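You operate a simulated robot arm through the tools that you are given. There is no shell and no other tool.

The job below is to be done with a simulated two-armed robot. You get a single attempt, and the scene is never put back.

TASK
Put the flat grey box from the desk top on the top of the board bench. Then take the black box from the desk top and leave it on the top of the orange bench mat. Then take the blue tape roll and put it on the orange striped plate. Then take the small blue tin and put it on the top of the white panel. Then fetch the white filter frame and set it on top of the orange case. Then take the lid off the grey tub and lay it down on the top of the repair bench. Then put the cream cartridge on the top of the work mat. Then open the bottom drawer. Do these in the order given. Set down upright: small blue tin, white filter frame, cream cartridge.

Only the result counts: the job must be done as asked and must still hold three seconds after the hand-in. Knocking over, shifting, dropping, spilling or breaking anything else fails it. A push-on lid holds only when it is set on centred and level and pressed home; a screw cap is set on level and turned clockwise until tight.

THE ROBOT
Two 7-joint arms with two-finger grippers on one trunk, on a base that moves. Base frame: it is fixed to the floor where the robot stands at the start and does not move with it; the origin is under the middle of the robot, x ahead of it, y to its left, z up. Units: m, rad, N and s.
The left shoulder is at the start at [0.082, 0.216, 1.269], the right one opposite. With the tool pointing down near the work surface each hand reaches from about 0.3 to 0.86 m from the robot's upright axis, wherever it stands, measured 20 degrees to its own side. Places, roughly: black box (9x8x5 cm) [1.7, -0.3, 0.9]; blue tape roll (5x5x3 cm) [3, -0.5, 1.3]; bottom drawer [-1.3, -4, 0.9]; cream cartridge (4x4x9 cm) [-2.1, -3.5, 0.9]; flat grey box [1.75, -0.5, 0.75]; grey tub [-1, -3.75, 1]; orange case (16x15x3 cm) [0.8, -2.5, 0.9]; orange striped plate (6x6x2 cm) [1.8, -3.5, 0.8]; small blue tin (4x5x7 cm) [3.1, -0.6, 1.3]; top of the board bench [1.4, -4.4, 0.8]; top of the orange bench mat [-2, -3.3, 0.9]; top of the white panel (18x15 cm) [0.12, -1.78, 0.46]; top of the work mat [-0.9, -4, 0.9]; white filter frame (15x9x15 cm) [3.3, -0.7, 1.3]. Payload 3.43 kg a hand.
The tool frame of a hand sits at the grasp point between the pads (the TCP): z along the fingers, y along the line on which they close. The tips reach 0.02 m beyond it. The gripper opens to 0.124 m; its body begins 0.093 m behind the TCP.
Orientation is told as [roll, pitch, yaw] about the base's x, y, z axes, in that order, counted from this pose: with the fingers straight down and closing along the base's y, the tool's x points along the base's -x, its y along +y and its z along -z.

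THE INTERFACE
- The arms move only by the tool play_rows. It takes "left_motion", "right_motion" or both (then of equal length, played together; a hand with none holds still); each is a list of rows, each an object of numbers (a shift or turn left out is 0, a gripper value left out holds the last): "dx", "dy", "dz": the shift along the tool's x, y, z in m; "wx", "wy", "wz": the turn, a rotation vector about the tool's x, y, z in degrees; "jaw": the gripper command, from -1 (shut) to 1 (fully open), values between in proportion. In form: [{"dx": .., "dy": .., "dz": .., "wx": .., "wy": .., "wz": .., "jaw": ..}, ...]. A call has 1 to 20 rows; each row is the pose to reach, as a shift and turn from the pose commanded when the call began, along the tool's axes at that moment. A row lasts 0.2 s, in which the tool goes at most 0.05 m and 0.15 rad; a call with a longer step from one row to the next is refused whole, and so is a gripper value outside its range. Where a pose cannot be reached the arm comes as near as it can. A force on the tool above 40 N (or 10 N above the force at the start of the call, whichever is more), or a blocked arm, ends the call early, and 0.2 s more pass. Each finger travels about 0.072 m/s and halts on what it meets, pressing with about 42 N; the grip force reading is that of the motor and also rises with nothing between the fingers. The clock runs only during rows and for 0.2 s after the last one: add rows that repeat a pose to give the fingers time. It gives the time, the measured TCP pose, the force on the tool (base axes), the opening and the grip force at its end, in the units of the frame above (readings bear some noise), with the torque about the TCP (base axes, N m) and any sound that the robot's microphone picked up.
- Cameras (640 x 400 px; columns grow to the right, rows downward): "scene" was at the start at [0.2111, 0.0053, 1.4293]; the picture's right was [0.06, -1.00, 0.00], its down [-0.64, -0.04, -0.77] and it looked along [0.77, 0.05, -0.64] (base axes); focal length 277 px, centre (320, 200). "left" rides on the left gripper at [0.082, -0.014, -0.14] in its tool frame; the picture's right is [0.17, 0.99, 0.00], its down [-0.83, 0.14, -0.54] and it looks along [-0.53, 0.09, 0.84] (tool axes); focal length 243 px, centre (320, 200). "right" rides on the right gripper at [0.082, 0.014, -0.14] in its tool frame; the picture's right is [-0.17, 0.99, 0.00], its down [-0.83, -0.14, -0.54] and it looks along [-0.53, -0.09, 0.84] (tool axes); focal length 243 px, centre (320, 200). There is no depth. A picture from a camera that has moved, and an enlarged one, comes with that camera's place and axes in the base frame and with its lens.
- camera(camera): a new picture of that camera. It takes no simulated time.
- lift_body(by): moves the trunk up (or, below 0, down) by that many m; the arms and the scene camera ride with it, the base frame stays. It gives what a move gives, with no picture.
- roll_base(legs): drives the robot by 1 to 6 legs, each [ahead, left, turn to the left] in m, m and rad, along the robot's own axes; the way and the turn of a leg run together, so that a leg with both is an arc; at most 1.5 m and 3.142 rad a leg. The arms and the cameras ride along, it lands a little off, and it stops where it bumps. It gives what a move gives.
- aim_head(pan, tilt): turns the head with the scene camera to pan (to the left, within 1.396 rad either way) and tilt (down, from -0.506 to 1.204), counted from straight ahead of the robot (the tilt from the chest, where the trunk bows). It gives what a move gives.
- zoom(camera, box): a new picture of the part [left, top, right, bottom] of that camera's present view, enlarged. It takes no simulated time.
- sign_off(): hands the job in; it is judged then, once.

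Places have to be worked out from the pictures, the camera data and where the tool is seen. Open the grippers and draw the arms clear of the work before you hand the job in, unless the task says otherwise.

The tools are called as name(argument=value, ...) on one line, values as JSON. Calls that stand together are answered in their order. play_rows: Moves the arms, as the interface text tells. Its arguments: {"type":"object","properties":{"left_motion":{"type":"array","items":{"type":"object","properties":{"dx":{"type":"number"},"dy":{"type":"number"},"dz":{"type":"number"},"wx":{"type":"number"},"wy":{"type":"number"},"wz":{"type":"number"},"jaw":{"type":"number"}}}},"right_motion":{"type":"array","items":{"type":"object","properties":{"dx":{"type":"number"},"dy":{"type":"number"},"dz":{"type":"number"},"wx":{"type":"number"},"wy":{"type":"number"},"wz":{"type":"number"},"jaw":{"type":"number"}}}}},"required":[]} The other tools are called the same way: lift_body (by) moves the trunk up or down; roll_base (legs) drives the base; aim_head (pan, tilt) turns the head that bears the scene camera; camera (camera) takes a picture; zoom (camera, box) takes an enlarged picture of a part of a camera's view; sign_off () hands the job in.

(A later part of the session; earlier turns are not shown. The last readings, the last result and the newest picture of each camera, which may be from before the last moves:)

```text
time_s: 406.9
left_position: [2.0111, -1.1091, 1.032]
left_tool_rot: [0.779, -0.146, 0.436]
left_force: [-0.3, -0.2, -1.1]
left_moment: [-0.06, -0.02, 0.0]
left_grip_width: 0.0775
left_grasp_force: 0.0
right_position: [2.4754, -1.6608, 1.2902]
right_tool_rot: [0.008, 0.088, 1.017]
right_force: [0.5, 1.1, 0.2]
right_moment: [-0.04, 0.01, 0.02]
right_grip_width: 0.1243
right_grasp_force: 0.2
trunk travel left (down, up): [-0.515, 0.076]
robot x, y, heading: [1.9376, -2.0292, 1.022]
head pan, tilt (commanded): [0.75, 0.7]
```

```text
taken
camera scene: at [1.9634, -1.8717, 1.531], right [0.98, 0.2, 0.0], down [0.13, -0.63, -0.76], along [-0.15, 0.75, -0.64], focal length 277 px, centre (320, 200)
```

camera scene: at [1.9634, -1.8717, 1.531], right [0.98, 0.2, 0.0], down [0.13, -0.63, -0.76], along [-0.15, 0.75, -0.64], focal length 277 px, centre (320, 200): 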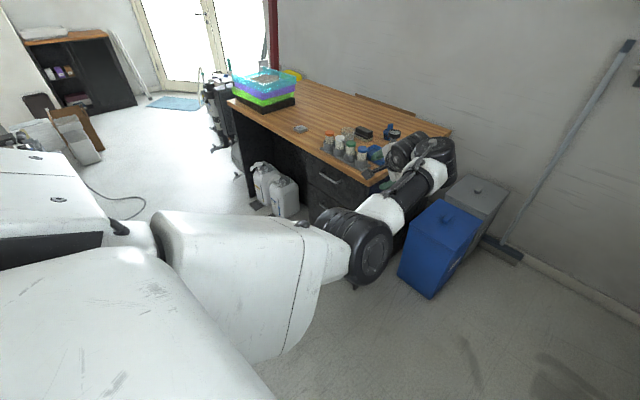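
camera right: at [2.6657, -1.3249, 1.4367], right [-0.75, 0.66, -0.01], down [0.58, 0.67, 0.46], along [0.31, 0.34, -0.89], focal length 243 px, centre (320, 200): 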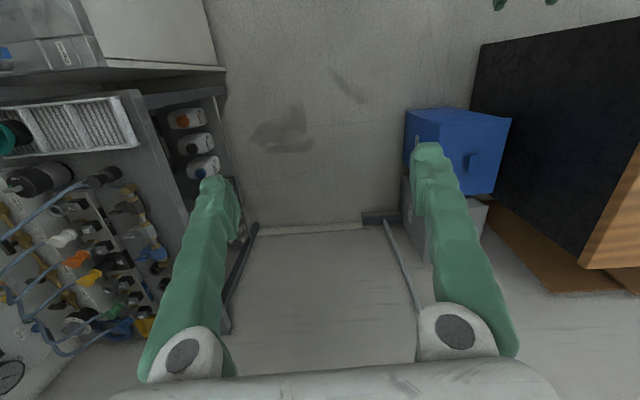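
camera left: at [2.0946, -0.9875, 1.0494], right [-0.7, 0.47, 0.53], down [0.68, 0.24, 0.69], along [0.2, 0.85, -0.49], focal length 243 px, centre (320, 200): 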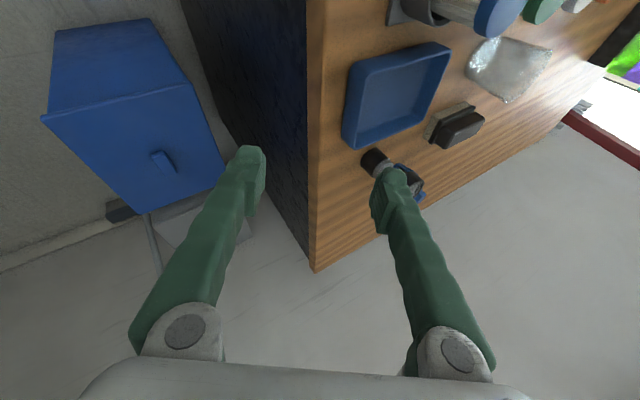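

Now nearly straight. I rotate the tool towards roll 0 with a forward pitch in small steps.

play_rows(left_motion=[{"wx": 3.2, "wy": -0.6, "wz": -3.7}, {"wx": 6.5, "wy": -1.2, "wz": -7.5}, {"wx": 9.7, "wy": -1.9, "wz": -11.2}, {"wx": 13.0, "wy": -2.5, "wz": -15.0}, {"wx": 16.2, "wy": -3.1, "wz": -18.7}, {"wx": 19.4, "wy": -3.7, "wz": -22.5}, {"wx": 22.7, "wy": -4.3, "wz": -26.2}, {"wx": 25.9, "wy": -5.0, "wz": -30.0}, {"wx": 29.2, "wy": -5.6, "wz": -33.7}, {"wx": 32.4, "wy": -6.2, "wz": -37.5}])

camera(camera="scene")

```text
time_s: 409.1
left_position: [2.0075, -1.1082, 1.0304]
left_tool_rot: [-0.001, -0.499, 1.022]
left_force: [0.4, 0.7, -0.1]
left_moment: [0.01, 0.01, -0.01]
left_grip_width: 0.0774
left_grasp_force: 0.0
right_position: [2.4737, -1.6595, 1.2908]
right_tool_rot: [0.008, 0.088, 1.018]
right_force: [1.2, 0.3, 0.4]
right_moment: [0.03, 0.01, 0.01]
right_grip_width: 0.1241
right_grasp_force: 0.0
trunk travel left (down, up): [-0.515, 0.076]
robot x, y, heading: [1.9313, -2.026, 1.018]
head pan, tilt (commanded): [0.75, 0.7]
```

```text
taken
camera scene: at [1.9622, -1.872, 1.5311], right [0.98, 0.2, 0.0], down [0.13, -0.63, -0.76], along [-0.15, 0.75, -0.64], focal length 277 px, centre (320, 200)
```

scene: 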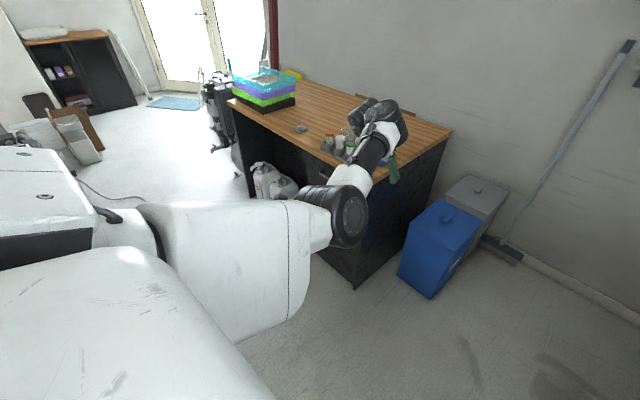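

The tool obeys again (roll 0, pitch -0.5). Rather than fight the elbow, I'll park this left arm in a "hand-up" pose near the shoulder and use the right arm from now on; first I raise it while tilting the tool forward.

play_rows(left_motion=[{"dx": -0.016, "dz": -0.0293, "wy": -7.6}, {"dx": -0.032, "dz": -0.0585, "wy": -15.3}, {"dx": -0.048, "dz": -0.0878, "wy": -22.9}, {"dx": -0.0639, "dz": -0.117, "wy": -30.5}, {"dx": -0.0799, "dz": -0.1463, "wy": -38.2}, {"dx": -0.0959, "dz": -0.1755, "wy": -45.8}, {"dx": -0.0959, "dz": -0.1755, "wy": -45.8}])

camera(camera="scene")

```text
time_s: 410.5
left_position: [1.9213, -1.0769, 1.2553]
left_tool_rot: [0.361, -1.275, 0.786]
left_force: [0.1, 0.1, 0.5]
left_moment: [0.04, 0.01, 0.0]
left_grip_width: 0.0775
left_grasp_force: 0.1
right_position: [2.4759, -1.6606, 1.2908]
right_tool_rot: [0.011, 0.087, 1.017]
right_force: [0.8, -0.7, 0.1]
right_moment: [0.02, 0.03, 0.02]
right_grip_width: 0.124
right_grasp_force: 0.1
trunk travel left (down, up): [-0.515, 0.076]
robot x, y, heading: [1.9318, -2.0276, 1.025]
head pan, tilt (commanded): [0.75, 0.7]
stopped in row 7 (left hand): the arm was blocked; the commanded pose is now the measured one
```

```text
taken
camera scene: at [1.9631, -1.8727, 1.5311], right [0.98, 0.2, 0.0], down [0.13, -0.63, -0.77], along [-0.15, 0.75, -0.64], focal length 277 px, centre (320, 200)
```

scene: 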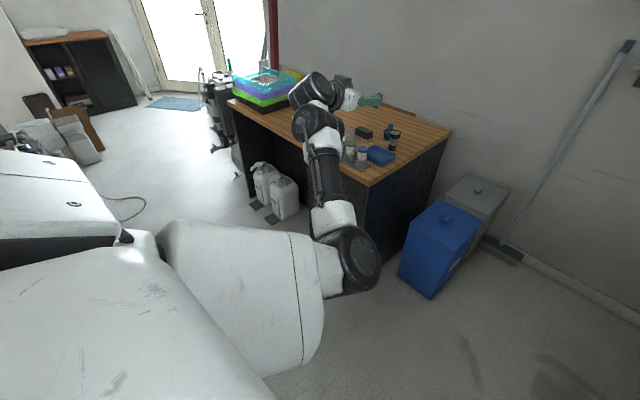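

The arm is now elbow-down with the tool forward. I fold it into the hand-up parking pose (tool pointing up, near the left shoulder).

play_rows(left_motion=[{"dx": -0.0296, "dy": -0.0019, "dz": -0.0307, "wx": 0.45, "wy": -6.9, "wz": -0.8}, {"dx": -0.0592, "dy": -0.0039, "dz": -0.0615, "wx": 0.9, "wy": -13.9, "wz": -1.6}, {"dx": -0.0888, "dy": -0.0058, "dz": -0.0922, "wx": 1.35, "wy": -20.8, "wz": -2.4}, {"dx": -0.1184, "dy": -0.0078, "dz": -0.1229, "wx": 1.8, "wy": -27.8, "wz": -3.2}, {"dx": -0.148, "dy": -0.0097, "dz": -0.1536, "wx": 2.25, "wy": -34.7, "wz": -4.05}, {"dx": -0.1777, "dy": -0.0116, "dz": -0.1844, "wx": 2.7, "wy": -41.6, "wz": -4.9}, {"dx": -0.2073, "dy": -0.0136, "dz": -0.2151, "wx": 3.15, "wy": -48.6, "wz": -5.7}, {"dx": -0.2369, "dy": -0.0155, "dz": -0.2458, "wx": 3.6, "wy": -55.5, "wz": -6.5}, {"dx": -0.2665, "dy": -0.0175, "dz": -0.2766, "wx": 4.05, "wy": -62.5, "wz": -7.3}, {"dx": -0.2961, "dy": -0.0194, "dz": -0.3073, "wx": 4.5, "wy": -69.4, "wz": -8.1}])

camera(camera="scene")

```text
time_s: 412.7
left_position: [1.8801, -1.2952, 1.6185]
left_tool_rot: [-3.141, -0.64, -2.127]
left_force: [0.0, -0.3, 0.5]
left_moment: [0.02, 0.0, -0.03]
left_grip_width: 0.0772
left_grasp_force: 0.0
right_position: [2.4747, -1.6602, 1.2902]
right_tool_rot: [0.009, 0.088, 1.018]
right_force: [-0.5, 0.5, -0.5]
right_moment: [0.01, 0.0, 0.01]
right_grip_width: 0.1238
right_grasp_force: 0.1
trunk travel left (down, up): [-0.515, 0.076]
robot x, y, heading: [1.9323, -2.0303, 1.021]
head pan, tilt (commanded): [0.75, 0.7]
```

```text
taken
camera scene: at [1.9626, -1.8724, 1.5311], right [0.98, 0.2, 0.0], down [0.13, -0.63, -0.77], along [-0.15, 0.75, -0.64], focal length 277 px, centre (320, 200)
```

scene: 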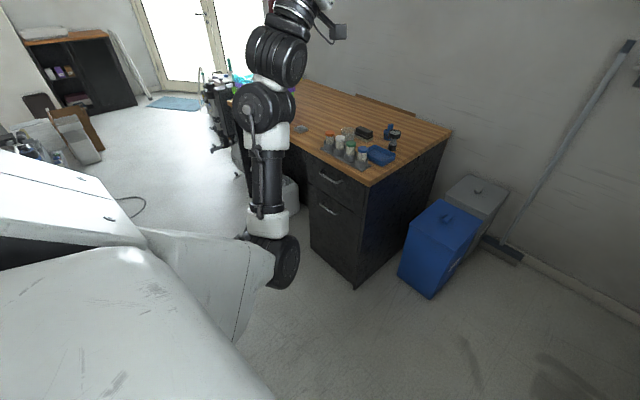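

The left arm is parked hand-up. Now I prepare the right hand: extend forward 0.15 m and tilt it forward ~50°.

play_rows(right_motion=[{"dx": -0.04, "dz": 0.003}, {"dx": -0.08, "dz": 0.006}, {"dx": -0.12, "dz": 0.01}, {"dx": -0.15, "dz": 0.013, "wy": -7.8}, {"dx": -0.15, "dz": 0.013, "wy": -15.7}, {"dx": -0.15, "dz": 0.013, "wy": -23.6}, {"dx": -0.15, "dz": 0.013, "wy": -31.4}, {"dx": -0.15, "dz": 0.013, "wy": -39.3}, {"dx": -0.15, "dz": 0.013, "wy": -47.1}, {"dx": -0.15, "dz": 0.013, "wy": -55.0}, {"dx": -0.15, "dz": 0.013, "wy": -55.0}])

lift_body(by=0.07)

```text
time_s: 415.1
left_position: [1.8795, -1.2953, 1.6177]
left_tool_rot: [-3.142, -0.64, -2.125]
left_force: [-0.1, 0.5, 0.6]
left_moment: [-0.01, 0.0, -0.01]
left_grip_width: 0.0774
left_grasp_force: 0.0
right_position: [2.5521, -1.5342, 1.2644]
right_tool_rot: [0.015, -0.872, 1.005]
right_force: [-0.2, 0.2, 0.4]
right_moment: [-0.02, -0.03, 0.0]
right_grip_width: 0.1244
right_grasp_force: 0.1
right hand out of reach, approached as far as the arm can: row 2, 3, 4
trunk travel left (down, up): [-0.515, 0.076]
robot x, y, heading: [1.9332, -2.0282, 1.023]
head pan, tilt (commanded): [0.75, 0.7]
```

```text
time_s: 416.2
left_position: [1.8817, -1.2926, 1.6854]
left_tool_rot: [-3.143, -0.644, -2.125]
left_force: [-1.2, 0.6, -0.1]
left_moment: [0.04, -0.02, -0.04]
left_grip_width: 0.0775
left_grasp_force: 0.1
right_position: [2.5519, -1.5321, 1.3316]
right_tool_rot: [0.012, -0.868, 1.005]
right_force: [-0.1, -0.4, 0.6]
right_moment: [-0.01, 0.01, 0.0]
right_grip_width: 0.124
right_grasp_force: 0.0
trunk travel left (down, up): [-0.585, 0.006]
robot x, y, heading: [1.9315, -2.0308, 1.021]
head pan, tilt (commanded): [0.75, 0.7]
```

Both hands are ready. I align and drive to the shelf again, staying clear of the bins.

roll_base(legs=[[0, 0, -0.052], [0, -0.06, 0], [0.97, 0, 0]])

aim_head(pan=0.0, tilt=0.35)

camera(camera="scene")

camera(camera="right")

```text
time_s: 423.9
left_position: [2.5373, -0.5341, 1.6884]
left_tool_rot: [3.141, -0.641, -2.195]
left_force: [-0.2, -0.8, 0.1]
left_moment: [0.01, 0.04, 0.0]
left_grip_width: 0.0776
left_grasp_force: 0.1
right_position: [3.1903, -0.8168, 1.3352]
right_tool_rot: [0.016, -0.872, 0.939]
right_force: [0.4, -0.4, -0.6]
right_moment: [0.0, 0.0, -0.02]
right_grip_width: 0.124
right_grasp_force: 0.1
trunk travel left (down, up): [-0.585, 0.006]
robot x, y, heading: [2.5394, -1.2693, 0.955]
head pan, tilt (commanded): [0.75, 0.7]
```

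```text
time_s: 425.1
left_position: [2.5375, -0.5333, 1.6877]
left_tool_rot: [3.141, -0.642, -2.194]
left_force: [-0.2, 0.5, -0.3]
left_moment: [0.01, 0.0, 0.01]
left_grip_width: 0.0773
left_grasp_force: 0.0
right_position: [3.1899, -0.8165, 1.3343]
right_tool_rot: [0.013, -0.87, 0.939]
right_force: [0.6, 0.3, -0.7]
right_moment: [0.01, 0.02, -0.02]
right_grip_width: 0.124
right_grasp_force: 0.0
trunk travel left (down, up): [-0.585, 0.006]
robot x, y, heading: [2.5408, -1.2705, 0.952]
head pan, tilt (commanded): [0.0, 0.351]
```

```text
taken
camera scene: at [2.6031, -1.181, 1.6408], right [0.82, -0.58, 0.0], down [-0.2, -0.28, -0.94], along [0.54, 0.77, -0.34], focal length 277 px, centre (320, 200)
```

scene: 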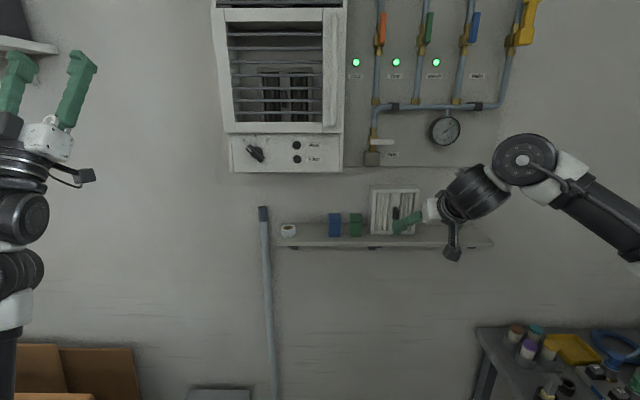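

```text
taken
camera right: at [3.0864, -0.9385, 1.3616], right [-0.74, 0.66, 0.14], down [0.19, 0.01, 0.98], along [0.65, 0.75, -0.14], focal length 243 px, centre (320, 200)
```

right: 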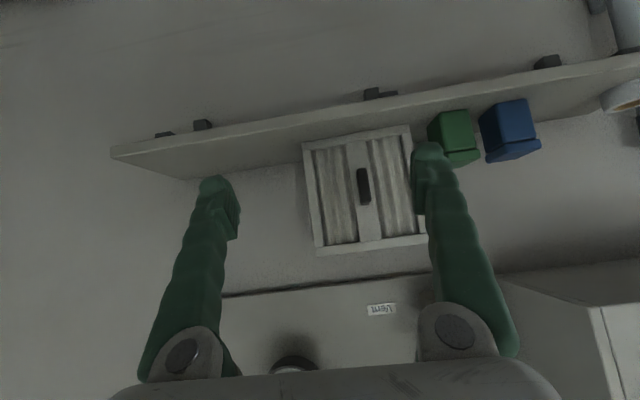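

The shelf is intact. I zoom the right camera on the tins for measurement.

zoom(camera="right", box=[410, 60, 570, 185])

zoom(camera="scene", box=[270, 180, 430, 280])

```text
3.20 times, centred on (490, 122) of right
camera zoom: at [3.0864, -0.9385, 1.3616], right [-0.74, 0.66, 0.14], down [0.19, 0.01, 0.98], along [0.65, 0.75, -0.14], focal length 776 px, centre (-224, 448)
```

zoom: 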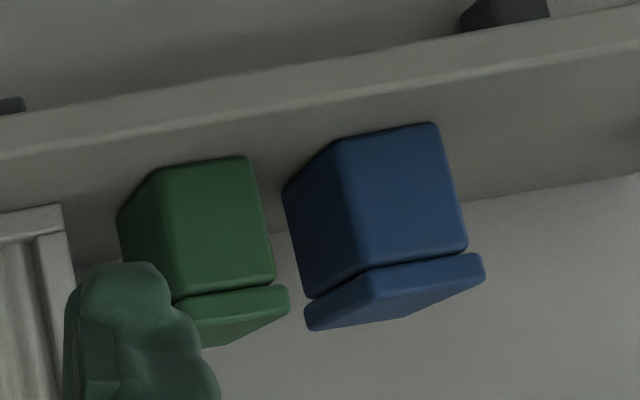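

```text
4.00 times, centred on (350, 230) of scene
camera zoom: at [2.6031, -1.181, 1.6408], right [0.82, -0.58, 0.0], down [-0.2, -0.28, -0.94], along [0.54, 0.77, -0.34], focal length 1109 px, centre (200, 80)
```

zoom: 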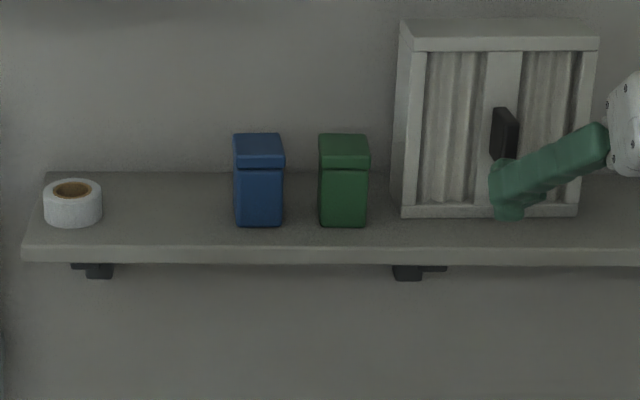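

Tin front centre is about (3.088, -0.578) on a shelf at z≈1.237 (both cameras agree). I move the right hand left in front of the tin, tilt to 60°, and set the jaws to ~4.6 cm.

play_rows(right_motion=[{"dx": -0.003, "dy": 0.04, "dz": 0.005, "wx": -0.3, "wy": -2.5, "wz": -0.3, "jaw": -0.26}, {"dx": -0.006, "dy": 0.08, "dz": 0.012, "wx": -0.6, "wy": -5, "wz": -0.5}, {"dx": -0.01, "dy": 0.12, "dz": 0.025, "wx": -1.0, "wy": -7.5, "wz": -0.8}, {"dx": -0.013, "dy": 0.16, "dz": 0.04, "wx": -1.3, "wy": -10, "wz": -1.1}, {"dx": -0.017, "dy": 0.2, "dz": 0.055, "wx": -1.3, "wy": -10, "wz": -1.1}, {"dx": -0.0206, "dy": 0.2214, "dz": 0.0772, "wx": -1.3, "wy": -10, "wz": -1.1}, {"dx": -0.0206, "dy": 0.2214, "dz": 0.0772, "wx": -1.3, "wy": -10, "wz": -1.1}])

camera(camera="right")

zoom(camera="right", box=[220, 90, 420, 215])

```text
time_s: 426.6
left_position: [2.5379, -0.5342, 1.6891]
left_tool_rot: [3.141, -0.643, -2.195]
left_force: [-0.3, -0.4, -0.1]
left_moment: [-0.02, -0.01, 0.01]
left_grip_width: 0.0774
left_grasp_force: 0.1
right_position: [3.0549, -0.6295, 1.3055]
right_tool_rot: [0.013, -1.047, 0.969]
right_force: [0.0, 0.2, 0.9]
right_moment: [-0.02, 0.02, 0.0]
right_grip_width: 0.0457
right_grasp_force: 0.0
trunk travel left (down, up): [-0.585, 0.006]
robot x, y, heading: [2.5362, -1.2672, 0.948]
head pan, tilt (commanded): [0.0, 0.351]
```

```text
taken
camera right: at [2.9518, -0.7564, 1.3043], right [-0.77, 0.62, 0.15], down [0.09, -0.12, 0.99], along [0.63, 0.78, 0.04], focal length 243 px, centre (320, 200)
```

right: 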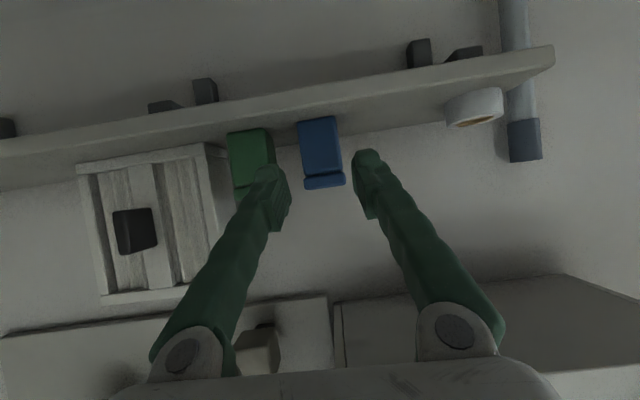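

```text
3.20 times, centred on (320, 152) of right
camera zoom: at [2.9518, -0.7564, 1.3043], right [-0.77, 0.62, 0.15], down [0.09, -0.12, 0.99], along [0.63, 0.78, 0.04], focal length 776 px, centre (320, 352)
```

zoom: 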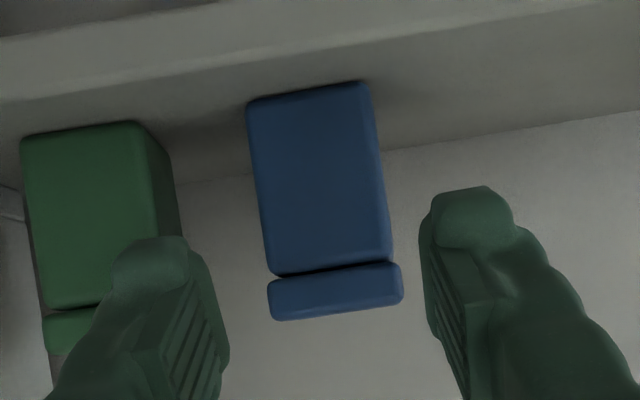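

Alignment is good: tin front 6.2 cm ahead, ~3 cm gap to the green tin. I narrow the jaws to ~4 cm and advance about half-way to re-check clearances.

play_rows(right_motion=[{"dy": 0.0015, "jaw": -0.35}, {"dx": -0.002, "dy": 0.0015, "dz": 0.02}, {"dx": -0.0032, "dy": 0.0015, "dz": 0.037}, {"dx": -0.0032, "dy": 0.0015, "dz": 0.037}])

zoom(camera="right", box=[220, 90, 420, 215])

```text
time_s: 427.6
left_position: [2.5371, -0.5343, 1.6884]
left_tool_rot: [3.142, -0.64, -2.194]
left_force: [0.8, 0.2, -0.7]
left_moment: [-0.01, 0.01, -0.03]
left_grip_width: 0.0774
left_grasp_force: 0.0
right_position: [3.0709, -0.6005, 1.2864]
right_tool_rot: [0.013, -1.048, 0.969]
right_force: [-0.3, -0.5, -0.2]
right_moment: [0.01, 0.01, -0.01]
right_grip_width: 0.0404
right_grasp_force: 0.2
trunk travel left (down, up): [-0.585, 0.006]
robot x, y, heading: [2.5429, -1.2613, 0.953]
head pan, tilt (commanded): [0.0, 0.351]
```

```text
3.20 times, centred on (320, 152) of right
camera zoom: at [2.969, -0.7269, 1.2863], right [-0.77, 0.62, 0.15], down [0.09, -0.12, 0.99], along [0.63, 0.78, 0.04], focal length 776 px, centre (320, 352)
```

zoom: 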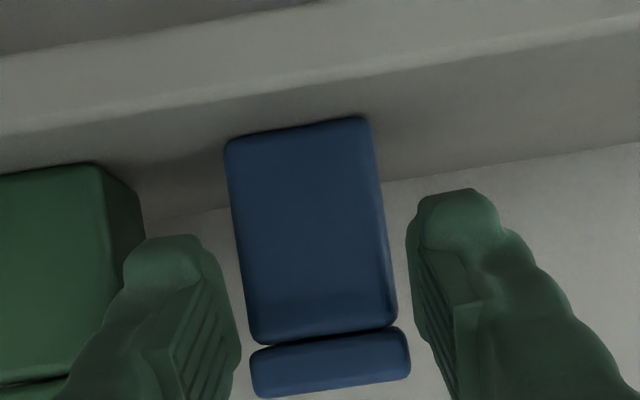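

Clearances are ~5 mm on every side. I finish the approach (2.2 cm forward, 0.8 cm down) and close.

play_rows(right_motion=[{"dx": -0.0018, "dz": 0.0115}, {"dx": -0.0036, "dz": 0.023}, {"dx": -0.0036, "dz": 0.023}])

zoom(camera="right", box=[220, 90, 420, 215])

```text
time_s: 428.4
left_position: [2.5376, -0.5335, 1.6898]
left_tool_rot: [3.142, -0.641, -2.194]
left_force: [-0.2, -0.7, 0.3]
left_moment: [0.01, 0.01, 0.01]
left_grip_width: 0.0776
left_grasp_force: 0.1
right_position: [3.081, -0.5804, 1.2792]
right_tool_rot: [0.014, -1.046, 0.968]
right_force: [-0.8, 0.1, -0.2]
right_moment: [-0.04, -0.01, -0.02]
right_grip_width: 0.0403
right_grasp_force: 0.1
trunk travel left (down, up): [-0.585, 0.006]
robot x, y, heading: [2.5451, -1.2713, 0.955]
head pan, tilt (commanded): [0.0, 0.351]
```

```text
3.20 times, centred on (320, 152) of right
camera zoom: at [2.98, -0.7083, 1.2776], right [-0.77, 0.62, 0.15], down [0.09, -0.12, 0.99], along [0.63, 0.78, 0.04], focal length 776 px, centre (320, 352)
```

zoom: 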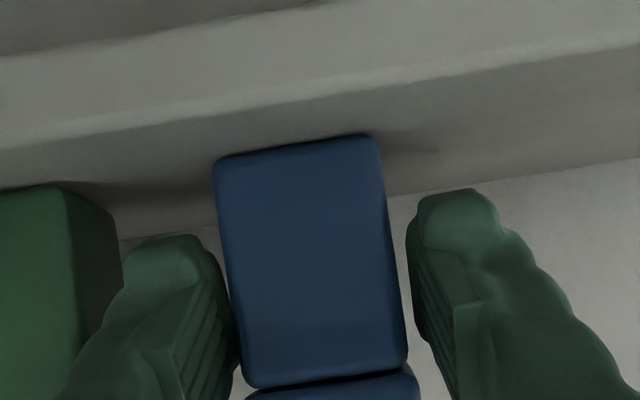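

The fingertips flank the tin. I close the gripper.

play_rows(right_motion=[{"jaw": -0.45}, {"jaw": -0.6}, {"jaw": -0.7}, {"jaw": -0.7}])

zoom(camera="right", box=[220, 90, 420, 215])

```text
time_s: 429.4
left_position: [2.5383, -0.5341, 1.6885]
left_tool_rot: [3.142, -0.64, -2.193]
left_force: [0.0, -0.2, 0.8]
left_moment: [0.02, -0.01, 0.01]
left_grip_width: 0.0776
left_grasp_force: 0.0
right_position: [3.0815, -0.5814, 1.2786]
right_tool_rot: [0.014, -1.047, 0.97]
right_force: [0.5, 0.4, 1.6]
right_moment: [0.08, -0.05, -0.01]
right_grip_width: 0.0364
right_grasp_force: 41.8
trunk travel left (down, up): [-0.585, 0.006]
robot x, y, heading: [2.5396, -1.2651, 0.954]
head pan, tilt (commanded): [0.0, 0.351]
```

```text
3.20 times, centred on (320, 152) of right
camera zoom: at [2.9797, -0.7082, 1.2775], right [-0.77, 0.62, 0.15], down [0.09, -0.12, 0.99], along [0.63, 0.78, 0.04], focal length 776 px, centre (320, 352)
```

zoom: 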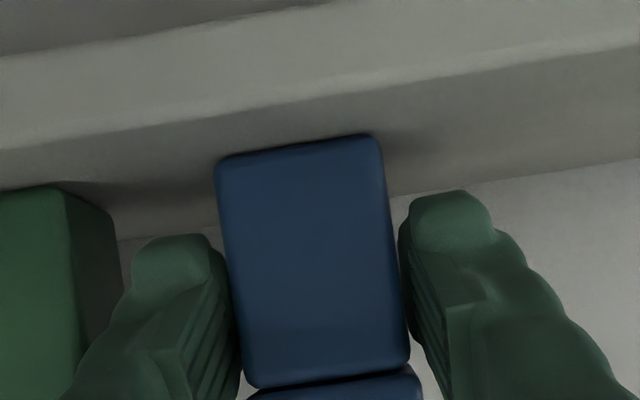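

Gripped at 0.036 m, 42 N. I lift 3 cm and withdraw 15 cm, then check.

play_rows(right_motion=[{"dx": -0.0087, "dz": -0.005}, {"dx": -0.0173, "dz": -0.01}, {"dx": -0.026, "dz": -0.015}, {"dx": -0.006, "dz": -0.0496}, {"dx": 0.014, "dz": -0.0843}, {"dx": 0.034, "dz": -0.1189}, {"dx": 0.049, "dz": -0.145}, {"dx": 0.049, "dz": -0.145}])

camera(camera="right")

camera(camera="scene")

```text
time_s: 431.2
left_position: [2.538, -0.5336, 1.6877]
left_tool_rot: [-3.141, -0.643, -2.194]
left_force: [-0.9, -0.3, -0.6]
left_moment: [0.01, -0.03, 0.02]
left_grip_width: 0.0775
left_grasp_force: 0.1
right_position: [2.9967, -0.7065, 1.3056]
right_tool_rot: [0.014, -1.046, 0.969]
right_force: [0.6, 0.2, -1.0]
right_moment: [-0.03, -0.02, 0.01]
right_grip_width: 0.0367
right_grasp_force: 41.7
trunk travel left (down, up): [-0.585, 0.006]
robot x, y, heading: [2.5416, -1.2655, 0.949]
head pan, tilt (commanded): [0.0, 0.351]
```

```text
taken
camera right: at [2.8946, -0.8328, 1.3055], right [-0.77, 0.62, 0.15], down [0.09, -0.12, 0.99], along [0.63, 0.78, 0.04], focal length 243 px, centre (320, 200)
```

right: 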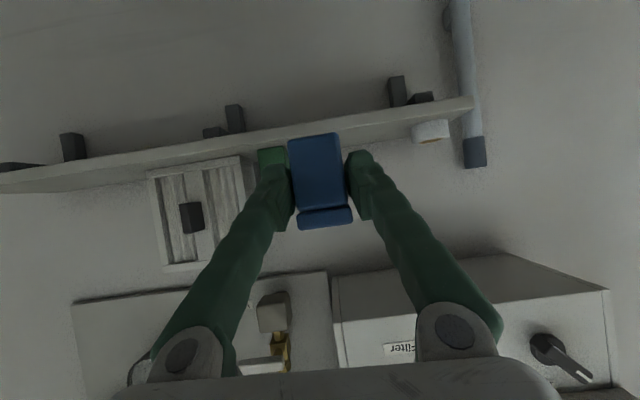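

```text
taken
camera scene: at [2.6035, -1.1804, 1.6408], right [0.81, -0.58, 0.0], down [-0.2, -0.28, -0.94], along [0.54, 0.77, -0.34], focal length 277 px, centre (320, 200)
```

scene: 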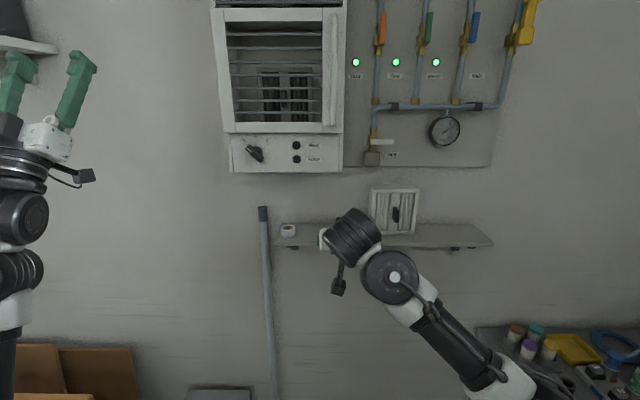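

The tin is held upright. I back out, turn around, and on the way down the aisle I check the bench with the plates and then look for a route to the white panel.

roll_base(legs=[[-0.55, 0, 0], [0, 0, 1.571], [0, 0, 1.58], [1.2, 0, 0]])

aim_head(pan=0.6, tilt=0.55)

camera(camera="scene")

aim_head(pan=-0.8, tilt=0.6)

camera(camera="scene")

```text
time_s: 452.9
left_position: [1.6028, -3.4642, 1.6886]
left_tool_rot: [3.141, -0.641, 0.994]
left_force: [0.3, -0.5, -0.3]
left_moment: [0.02, 0.02, -0.01]
left_grip_width: 0.0775
left_grasp_force: 0.0
right_position: [1.1363, -3.3139, 1.3067]
right_tool_rot: [0.013, -1.049, -2.127]
right_force: [-0.4, 0.1, -1.3]
right_moment: [0.03, -0.02, 0.03]
right_grip_width: 0.0365
right_grasp_force: 41.8
trunk travel left (down, up): [-0.585, 0.006]
robot x, y, heading: [1.5639, -2.7316, -2.146]
head pan, tilt (commanded): [0.0, 0.351]
```

```text
time_s: 453.9
left_position: [1.6028, -3.4653, 1.688]
left_tool_rot: [3.143, -0.64, 0.993]
left_force: [0.2, -0.8, -0.5]
left_moment: [-0.04, 0.01, 0.0]
left_grip_width: 0.0773
left_grasp_force: 0.1
right_position: [1.1355, -3.3143, 1.3067]
right_tool_rot: [0.014, -1.045, -2.13]
right_force: [0.4, 0.3, -0.4]
right_moment: [0.0, -0.03, 0.0]
right_grip_width: 0.0365
right_grasp_force: 42.0
trunk travel left (down, up): [-0.585, 0.006]
robot x, y, heading: [1.5666, -2.7362, -2.144]
head pan, tilt (commanded): [0.6, 0.55]
```

```text
taken
camera scene: at [1.5593, -2.8332, 1.6226], right [-1.0, -0.03, 0.0], down [-0.01, 0.52, -0.85], along [0.02, -0.85, -0.52], focal length 277 px, centre (320, 200)
```

scene: 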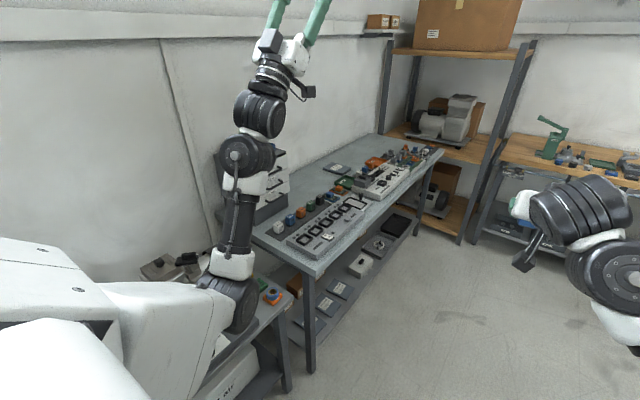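

```text
time_s: 455.4
left_position: [1.6025, -3.4657, 1.6883]
left_tool_rot: [-3.142, -0.64, 0.993]
left_force: [-0.1, 0.2, -0.4]
left_moment: [-0.01, 0.04, 0.01]
left_grip_width: 0.0777
left_grasp_force: 0.0
right_position: [1.1363, -3.3145, 1.3066]
right_tool_rot: [0.012, -1.046, -2.127]
right_force: [-0.2, 0.5, -1.3]
right_moment: [0.02, 0.02, -0.01]
right_grip_width: 0.0365
right_grasp_force: 42.1
trunk travel left (down, up): [-0.585, 0.006]
robot x, y, heading: [1.5633, -2.7315, -2.15]
head pan, tilt (commanded): [-0.799, 0.6]
```

```text
taken
camera scene: at [1.4703, -2.7611, 1.6181], right [-0.2, 0.98, 0.0], down [0.55, 0.11, -0.83], along [-0.81, -0.16, -0.56], focal length 277 px, centre (320, 200)
```

scene: 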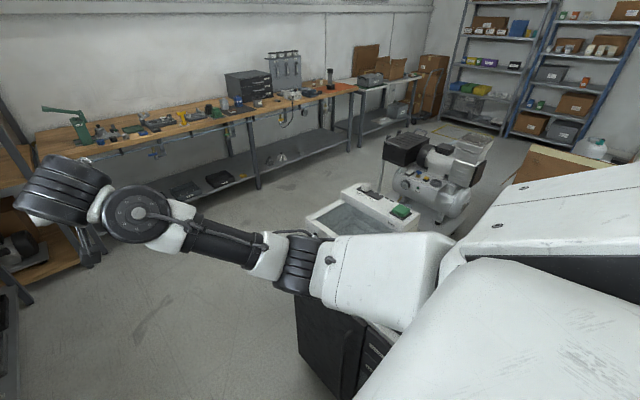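

The plates bench is intact with the tape in place. I continue to the end corridor and turn along it to look north towards the white panel.

roll_base(legs=[[0, 0, -0.025], [1.3, 0, 0], [0.2, 0, 0], [0, 0, -1.571]])

roll_base(legs=[[1.2, 0, 0]])

aim_head(pan=-1.2, tilt=0.6)

camera(camera="scene")

```text
time_s: 470.6
left_position: [-0.0328, -3.9797, 1.6877]
left_tool_rot: [-3.141, -0.641, -0.618]
left_force: [-0.2, -0.7, -0.1]
left_moment: [-0.04, -0.02, -0.01]
left_grip_width: 0.0778
left_grasp_force: 0.0
right_position: [0.1391, -3.5193, 1.3065]
right_tool_rot: [0.012, -1.046, 2.544]
right_force: [-0.4, 0.2, -1.4]
right_moment: [0.0, 0.01, 0.02]
right_grip_width: 0.0366
right_grasp_force: 42.4
trunk travel left (down, up): [-0.585, 0.006]
robot x, y, heading: [0.7025, -3.9719, 2.529]
head pan, tilt (commanded): [-0.799, 0.6]
```

```text
time_s: 478.2
left_position: [-1.0132, -3.2896, 1.6884]
left_tool_rot: [-3.142, -0.64, -0.617]
left_force: [0.1, -0.2, 0.3]
left_moment: [0.04, 0.0, 0.0]
left_grip_width: 0.0775
left_grasp_force: 0.0
right_position: [-0.8428, -2.8291, 1.3062]
right_tool_rot: [0.011, -1.049, 2.542]
right_force: [0.5, 0.1, -1.3]
right_moment: [-0.01, 0.01, 0.03]
right_grip_width: 0.0365
right_grasp_force: 42.1
trunk travel left (down, up): [-0.585, 0.006]
robot x, y, heading: [-0.2806, -3.2796, 2.53]
head pan, tilt (commanded): [-0.799, 0.6]
```

```text
time_s: 479.1
left_position: [-1.0139, -3.2888, 1.689]
left_tool_rot: [-3.142, -0.642, -0.615]
left_force: [-0.8, 0.5, -0.1]
left_moment: [0.0, -0.01, 0.04]
left_grip_width: 0.0778
left_grasp_force: 0.0
right_position: [-0.8454, -2.83, 1.3065]
right_tool_rot: [0.013, -1.046, 2.545]
right_force: [0.0, -0.4, -0.4]
right_moment: [-0.06, -0.03, -0.01]
right_grip_width: 0.0365
right_grasp_force: 42.0
trunk travel left (down, up): [-0.585, 0.006]
robot x, y, heading: [-0.278, -3.281, 2.531]
head pan, tilt (commanded): [-1.201, 0.6]
```

```text
taken
camera scene: at [-0.2699, -3.1869, 1.6181], right [0.97, -0.24, 0.0], down [-0.14, -0.55, -0.83], along [0.2, 0.8, -0.56], focal length 277 px, centre (320, 200)
```

scene: 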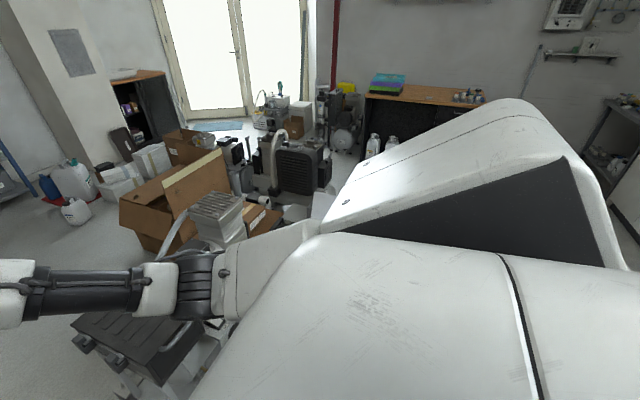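

The arm blocks the view; I turn right in place to face that machine area directly.

roll_base(legs=[[0, 0, -1.571]])

aim_head(pan=0.15, tilt=0.65)

camera(camera="scene")

```text
time_s: 484.7
left_position: [-0.281, -2.5457, 1.6889]
left_tool_rot: [-3.141, -0.64, -2.195]
left_force: [0.2, -0.5, -0.5]
left_moment: [0.01, 0.01, 0.02]
left_grip_width: 0.0775
left_grasp_force: 0.1
right_position: [0.177, -2.7196, 1.3065]
right_tool_rot: [0.012, -1.045, 0.968]
right_force: [-0.1, 0.1, -1.7]
right_moment: [-0.04, 0.0, 0.0]
right_grip_width: 0.0368
right_grasp_force: 42.3
trunk travel left (down, up): [-0.585, 0.006]
robot x, y, heading: [-0.2752, -3.2831, 0.95]
head pan, tilt (commanded): [-1.201, 0.6]
```

```text
time_s: 486.2
left_position: [-0.2809, -2.5461, 1.6868]
left_tool_rot: [-3.142, -0.64, -2.197]
left_force: [0.7, 0.1, -0.8]
left_moment: [-0.01, 0.02, 0.0]
left_grip_width: 0.0774
left_grasp_force: 0.1
right_position: [0.1775, -2.719, 1.3066]
right_tool_rot: [0.013, -1.045, 0.968]
right_force: [-0.3, -1.0, -0.9]
right_moment: [-0.01, 0.01, -0.02]
right_grip_width: 0.0367
right_grasp_force: 42.1
trunk travel left (down, up): [-0.585, 0.006]
robot x, y, heading: [-0.2766, -3.2812, 0.946]
head pan, tilt (commanded): [0.15, 0.649]
```

```text
taken
camera scene: at [-0.2311, -3.192, 1.6138], right [0.89, -0.45, 0.0], down [-0.27, -0.54, -0.8], along [0.36, 0.71, -0.6], focal length 277 px, centre (320, 200)
```

scene: 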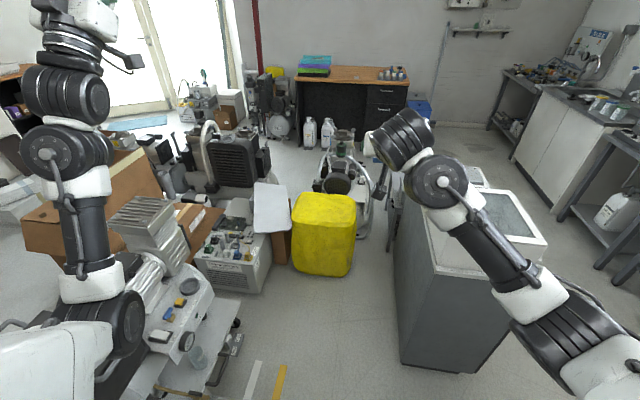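

I see a white panel lying on something between the white machine and the yellow bag. I zoom in.

zoom(camera="scene", box=[180, 160, 380, 285])

```text
3.20 times, centred on (280, 222) of scene
camera zoom: at [-0.2311, -3.192, 1.6138], right [0.89, -0.45, 0.0], down [-0.27, -0.54, -0.8], along [0.36, 0.71, -0.6], focal length 887 px, centre (448, 128)
```

zoom: 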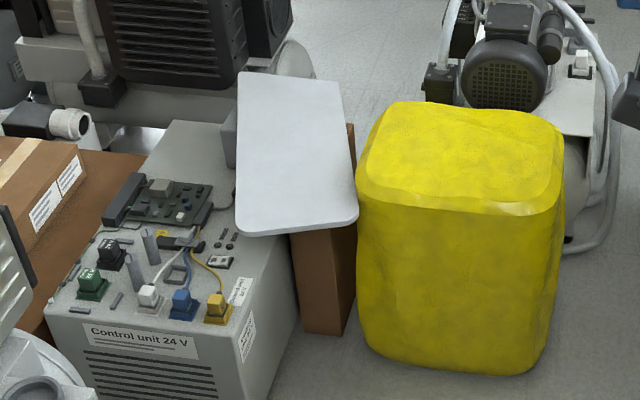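

The panel (supported by a narrow box) lies between the control unit and the yellow bag; the target spot is near (0.12, -1.78). Since I must lower the trunk, I first raise the parked left arm higher so its elbow stays clear.

play_rows(left_motion=[{"dx": -0.032, "dy": -0.004, "dz": 0.0323}, {"dx": -0.064, "dy": -0.0075, "dz": 0.0646}, {"dx": -0.0958, "dy": -0.011, "dz": 0.0969}, {"dx": -0.1278, "dy": -0.015, "dz": 0.1293}, {"dx": -0.1597, "dy": -0.019, "dz": 0.1616}, {"dx": -0.1916, "dy": -0.0225, "dz": 0.1939}, {"dx": -0.2236, "dy": -0.026, "dz": 0.2262}, {"dx": -0.2555, "dy": -0.03, "dz": 0.2585}])

camera(camera="scene")

```text
time_s: 488.0
left_position: [-0.2857, -2.6058, 2.0512]
left_tool_rot: [3.141, -0.64, -2.197]
left_force: [-0.3, -1.4, -0.2]
left_moment: [-0.04, -0.01, 0.01]
left_grip_width: 0.0777
left_grasp_force: 0.0
right_position: [0.1797, -2.7218, 1.3072]
right_tool_rot: [0.016, -1.048, 0.966]
right_force: [1.4, -0.5, -1.0]
right_moment: [-0.04, 0.06, 0.01]
right_grip_width: 0.0366
right_grasp_force: 42.0
trunk travel left (down, up): [-0.585, 0.006]
robot x, y, heading: [-0.2781, -3.2817, 0.955]
head pan, tilt (commanded): [0.15, 0.649]
```

```text
taken
camera scene: at [-0.231, -3.1939, 1.614], right [0.89, -0.45, 0.0], down [-0.27, -0.54, -0.8], along [0.36, 0.71, -0.6], focal length 277 px, centre (320, 200)
```

scene: 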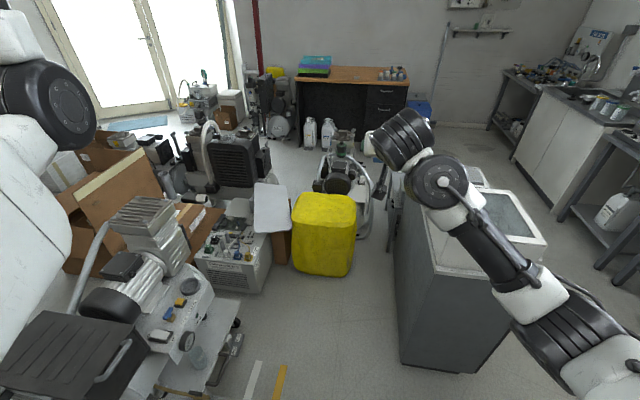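

I drive into the clear lane in front of the panel and turn to face it.

roll_base(legs=[[0.6, 0.1, 0], [0.21, 0.04, 0], [0, 0, 0.72]])

aim_head(pan=-0.1, tilt=0.85)

camera(camera="scene")

camera(camera="right")

```text
time_s: 496.2
left_position: [-0.3838, -2.0409, 2.0491]
left_tool_rot: [3.143, -0.64, -1.469]
left_force: [0.1, 0.7, 0.1]
left_moment: [0.0, -0.03, -0.03]
left_grip_width: 0.0774
left_grasp_force: 0.1
right_position: [0.0409, -1.8198, 1.3069]
right_tool_rot: [0.013, -1.046, 1.693]
right_force: [-0.2, -0.1, -1.3]
right_moment: [-0.03, -0.02, 0.02]
right_grip_width: 0.0366
right_grasp_force: 41.9
trunk travel left (down, up): [-0.585, 0.006]
robot x, y, heading: [0.0713, -2.5405, 1.676]
head pan, tilt (commanded): [0.15, 0.649]
```

```text
time_s: 497.0
left_position: [-0.3848, -2.0411, 2.0499]
left_tool_rot: [-3.141, -0.64, -1.471]
left_force: [-0.5, 0.9, 0.6]
left_moment: [-0.01, 0.01, 0.01]
left_grip_width: 0.0775
left_grasp_force: 0.1
right_position: [0.0395, -1.8199, 1.3073]
right_tool_rot: [0.012, -1.046, 1.693]
right_force: [-0.2, -0.4, -1.6]
right_moment: [0.0, -0.05, -0.01]
right_grip_width: 0.0365
right_grasp_force: 42.2
trunk travel left (down, up): [-0.585, 0.006]
robot x, y, heading: [0.07, -2.5451, 1.678]
head pan, tilt (commanded): [-0.099, 0.85]
```

```text
taken
camera scene: at [0.07, -2.4502, 1.5972], right [1.0, 0.01, 0.0], down [0.01, -0.75, -0.66], along [0.0, 0.66, -0.75], focal length 277 px, centre (320, 200)
```

scene: 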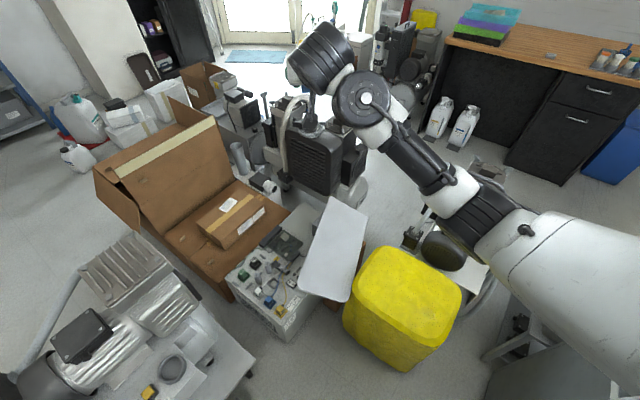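

```text
taken
camera right: at [0.0486, -1.9825, 1.3056], right [-0.99, -0.05, 0.15], down [0.15, -0.03, 0.99], along [-0.04, 1.0, 0.04], focal length 243 px, centre (320, 200)
```

right: 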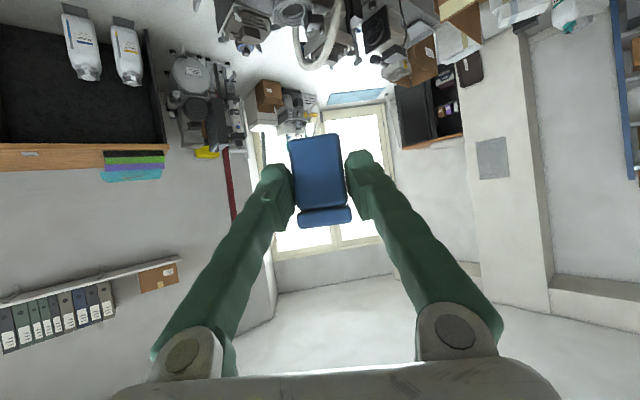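

The panel spans from about (-0.03,-1.93)/(0.18,-2.0) to (0.12,-1.43)/(0.31,-1.57). I lower the right arm first (to keep it well unfolded) towards a point above (0.12, -1.78).

play_rows(right_motion=[{"dx": 0.035, "dy": -0.0077, "dz": 0.0211}, {"dx": 0.0701, "dy": -0.0154, "dz": 0.0421}, {"dx": 0.1052, "dy": -0.0231, "dz": 0.0632}, {"dx": 0.1403, "dy": -0.0308, "dz": 0.0843}, {"dx": 0.1754, "dy": -0.0385, "dz": 0.1054}, {"dx": 0.2104, "dy": -0.0463, "dz": 0.1264}, {"dx": 0.2455, "dy": -0.054, "dz": 0.1475}, {"dx": 0.2806, "dy": -0.0617, "dz": 0.1686}, {"dx": 0.3157, "dy": -0.0694, "dz": 0.1897}, {"dx": 0.3507, "dy": -0.0771, "dz": 0.2107}, {"dx": 0.3858, "dy": -0.0848, "dz": 0.2318}, {"dx": 0.3858, "dy": -0.0848, "dz": 0.2318}])

camera(camera="scene")

camera(camera="right")

```text
time_s: 499.6
left_position: [-0.3847, -2.042, 2.0503]
left_tool_rot: [-3.142, -0.641, -1.47]
left_force: [-0.1, -0.8, -0.3]
left_moment: [-0.02, 0.01, -0.02]
left_grip_width: 0.0776
left_grasp_force: 0.1
right_position: [0.1228, -1.7993, 0.8578]
right_tool_rot: [0.015, -1.048, 1.693]
right_force: [-0.2, -0.8, -0.8]
right_moment: [-0.05, 0.01, -0.02]
right_grip_width: 0.0366
right_grasp_force: 41.3
trunk travel left (down, up): [-0.585, 0.006]
robot x, y, heading: [0.0763, -2.5405, 1.676]
head pan, tilt (commanded): [-0.099, 0.85]
```

```text
taken
camera scene: at [0.0702, -2.4505, 1.5972], right [1.0, 0.01, 0.0], down [0.0, -0.75, -0.66], along [0.0, 0.66, -0.75], focal length 277 px, centre (320, 200)
```

scene: 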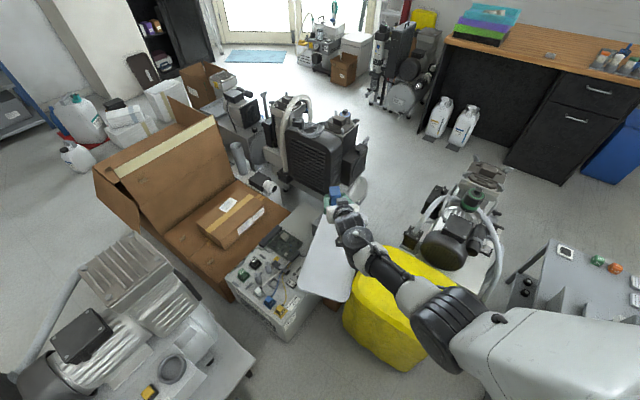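

```text
taken
camera right: at [0.1299, -1.9615, 0.8565], right [-0.99, -0.05, 0.15], down [0.15, -0.03, 0.99], along [-0.04, 1.0, 0.04], focal length 243 px, centre (320, 200)
```

right: 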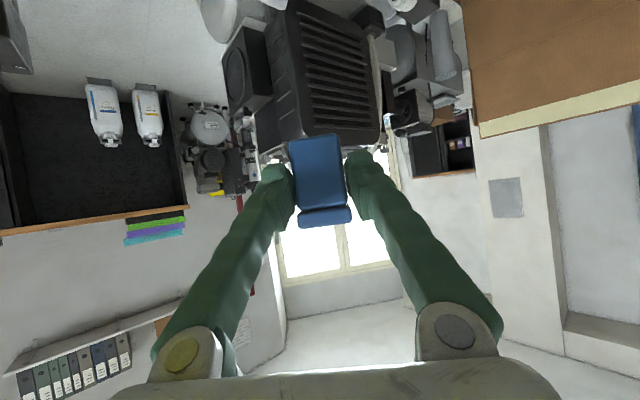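

Position is over the target. I lower the trunk in two stages, checking that the hand keeps its orientation.

lift_body(by=-0.12)

lift_body(by=-0.1)

camera(camera="right")

camera(camera="scene")

```text
time_s: 501.1
left_position: [-0.3838, -2.0432, 1.9296]
left_tool_rot: [-3.142, -0.638, -1.469]
left_force: [-1.1, -0.4, -0.1]
left_moment: [-0.04, 0.01, 0.0]
left_grip_width: 0.0771
left_grasp_force: 0.0
right_position: [0.1212, -1.8009, 0.7367]
right_tool_rot: [0.012, -1.047, 1.693]
right_force: [-0.3, -0.2, -1.7]
right_moment: [-0.01, 0.0, -0.03]
right_grip_width: 0.0366
right_grasp_force: 42.3
trunk travel left (down, up): [-0.465, 0.126]
robot x, y, heading: [0.073, -2.5418, 1.677]
head pan, tilt (commanded): [-0.099, 0.85]
```

```text
time_s: 502.4
left_position: [-0.3835, -2.0427, 1.83]
left_tool_rot: [3.143, -0.64, -1.47]
left_force: [-0.1, -0.7, 0.8]
left_moment: [-0.03, -0.01, 0.01]
left_grip_width: 0.0776
left_grasp_force: 0.1
right_position: [0.121, -1.8023, 0.6362]
right_tool_rot: [0.013, -1.048, 1.693]
right_force: [0.4, -0.4, -1.0]
right_moment: [-0.03, 0.01, 0.0]
right_grip_width: 0.0364
right_grasp_force: 41.7
trunk travel left (down, up): [-0.365, 0.226]
robot x, y, heading: [0.0737, -2.5455, 1.678]
head pan, tilt (commanded): [-0.099, 0.85]
```

```text
taken
camera right: at [0.1289, -1.9641, 0.6356], right [-0.99, -0.05, 0.15], down [0.15, -0.03, 0.99], along [-0.04, 1.0, 0.04], focal length 243 px, centre (320, 200)
```

right: 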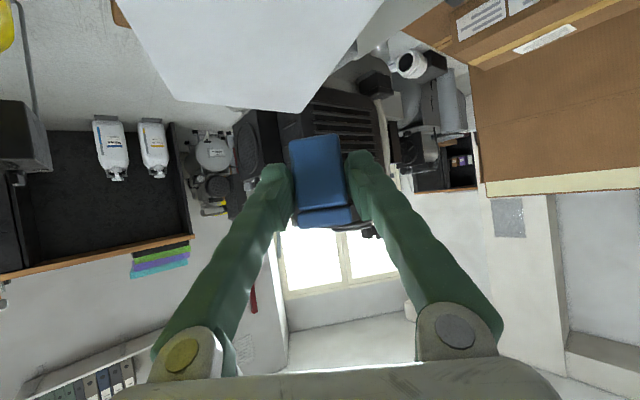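

```text
taken
camera scene: at [0.0568, -2.3242, 1.356], right [1.0, 0.01, 0.0], down [0.01, -0.75, -0.66], along [0.0, 0.66, -0.75], focal length 277 px, centre (320, 200)
```

scene: 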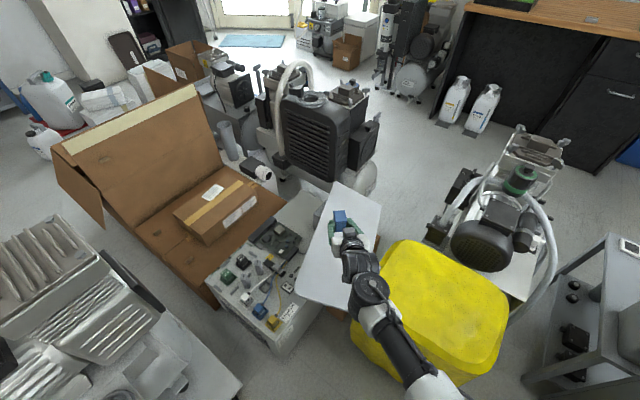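

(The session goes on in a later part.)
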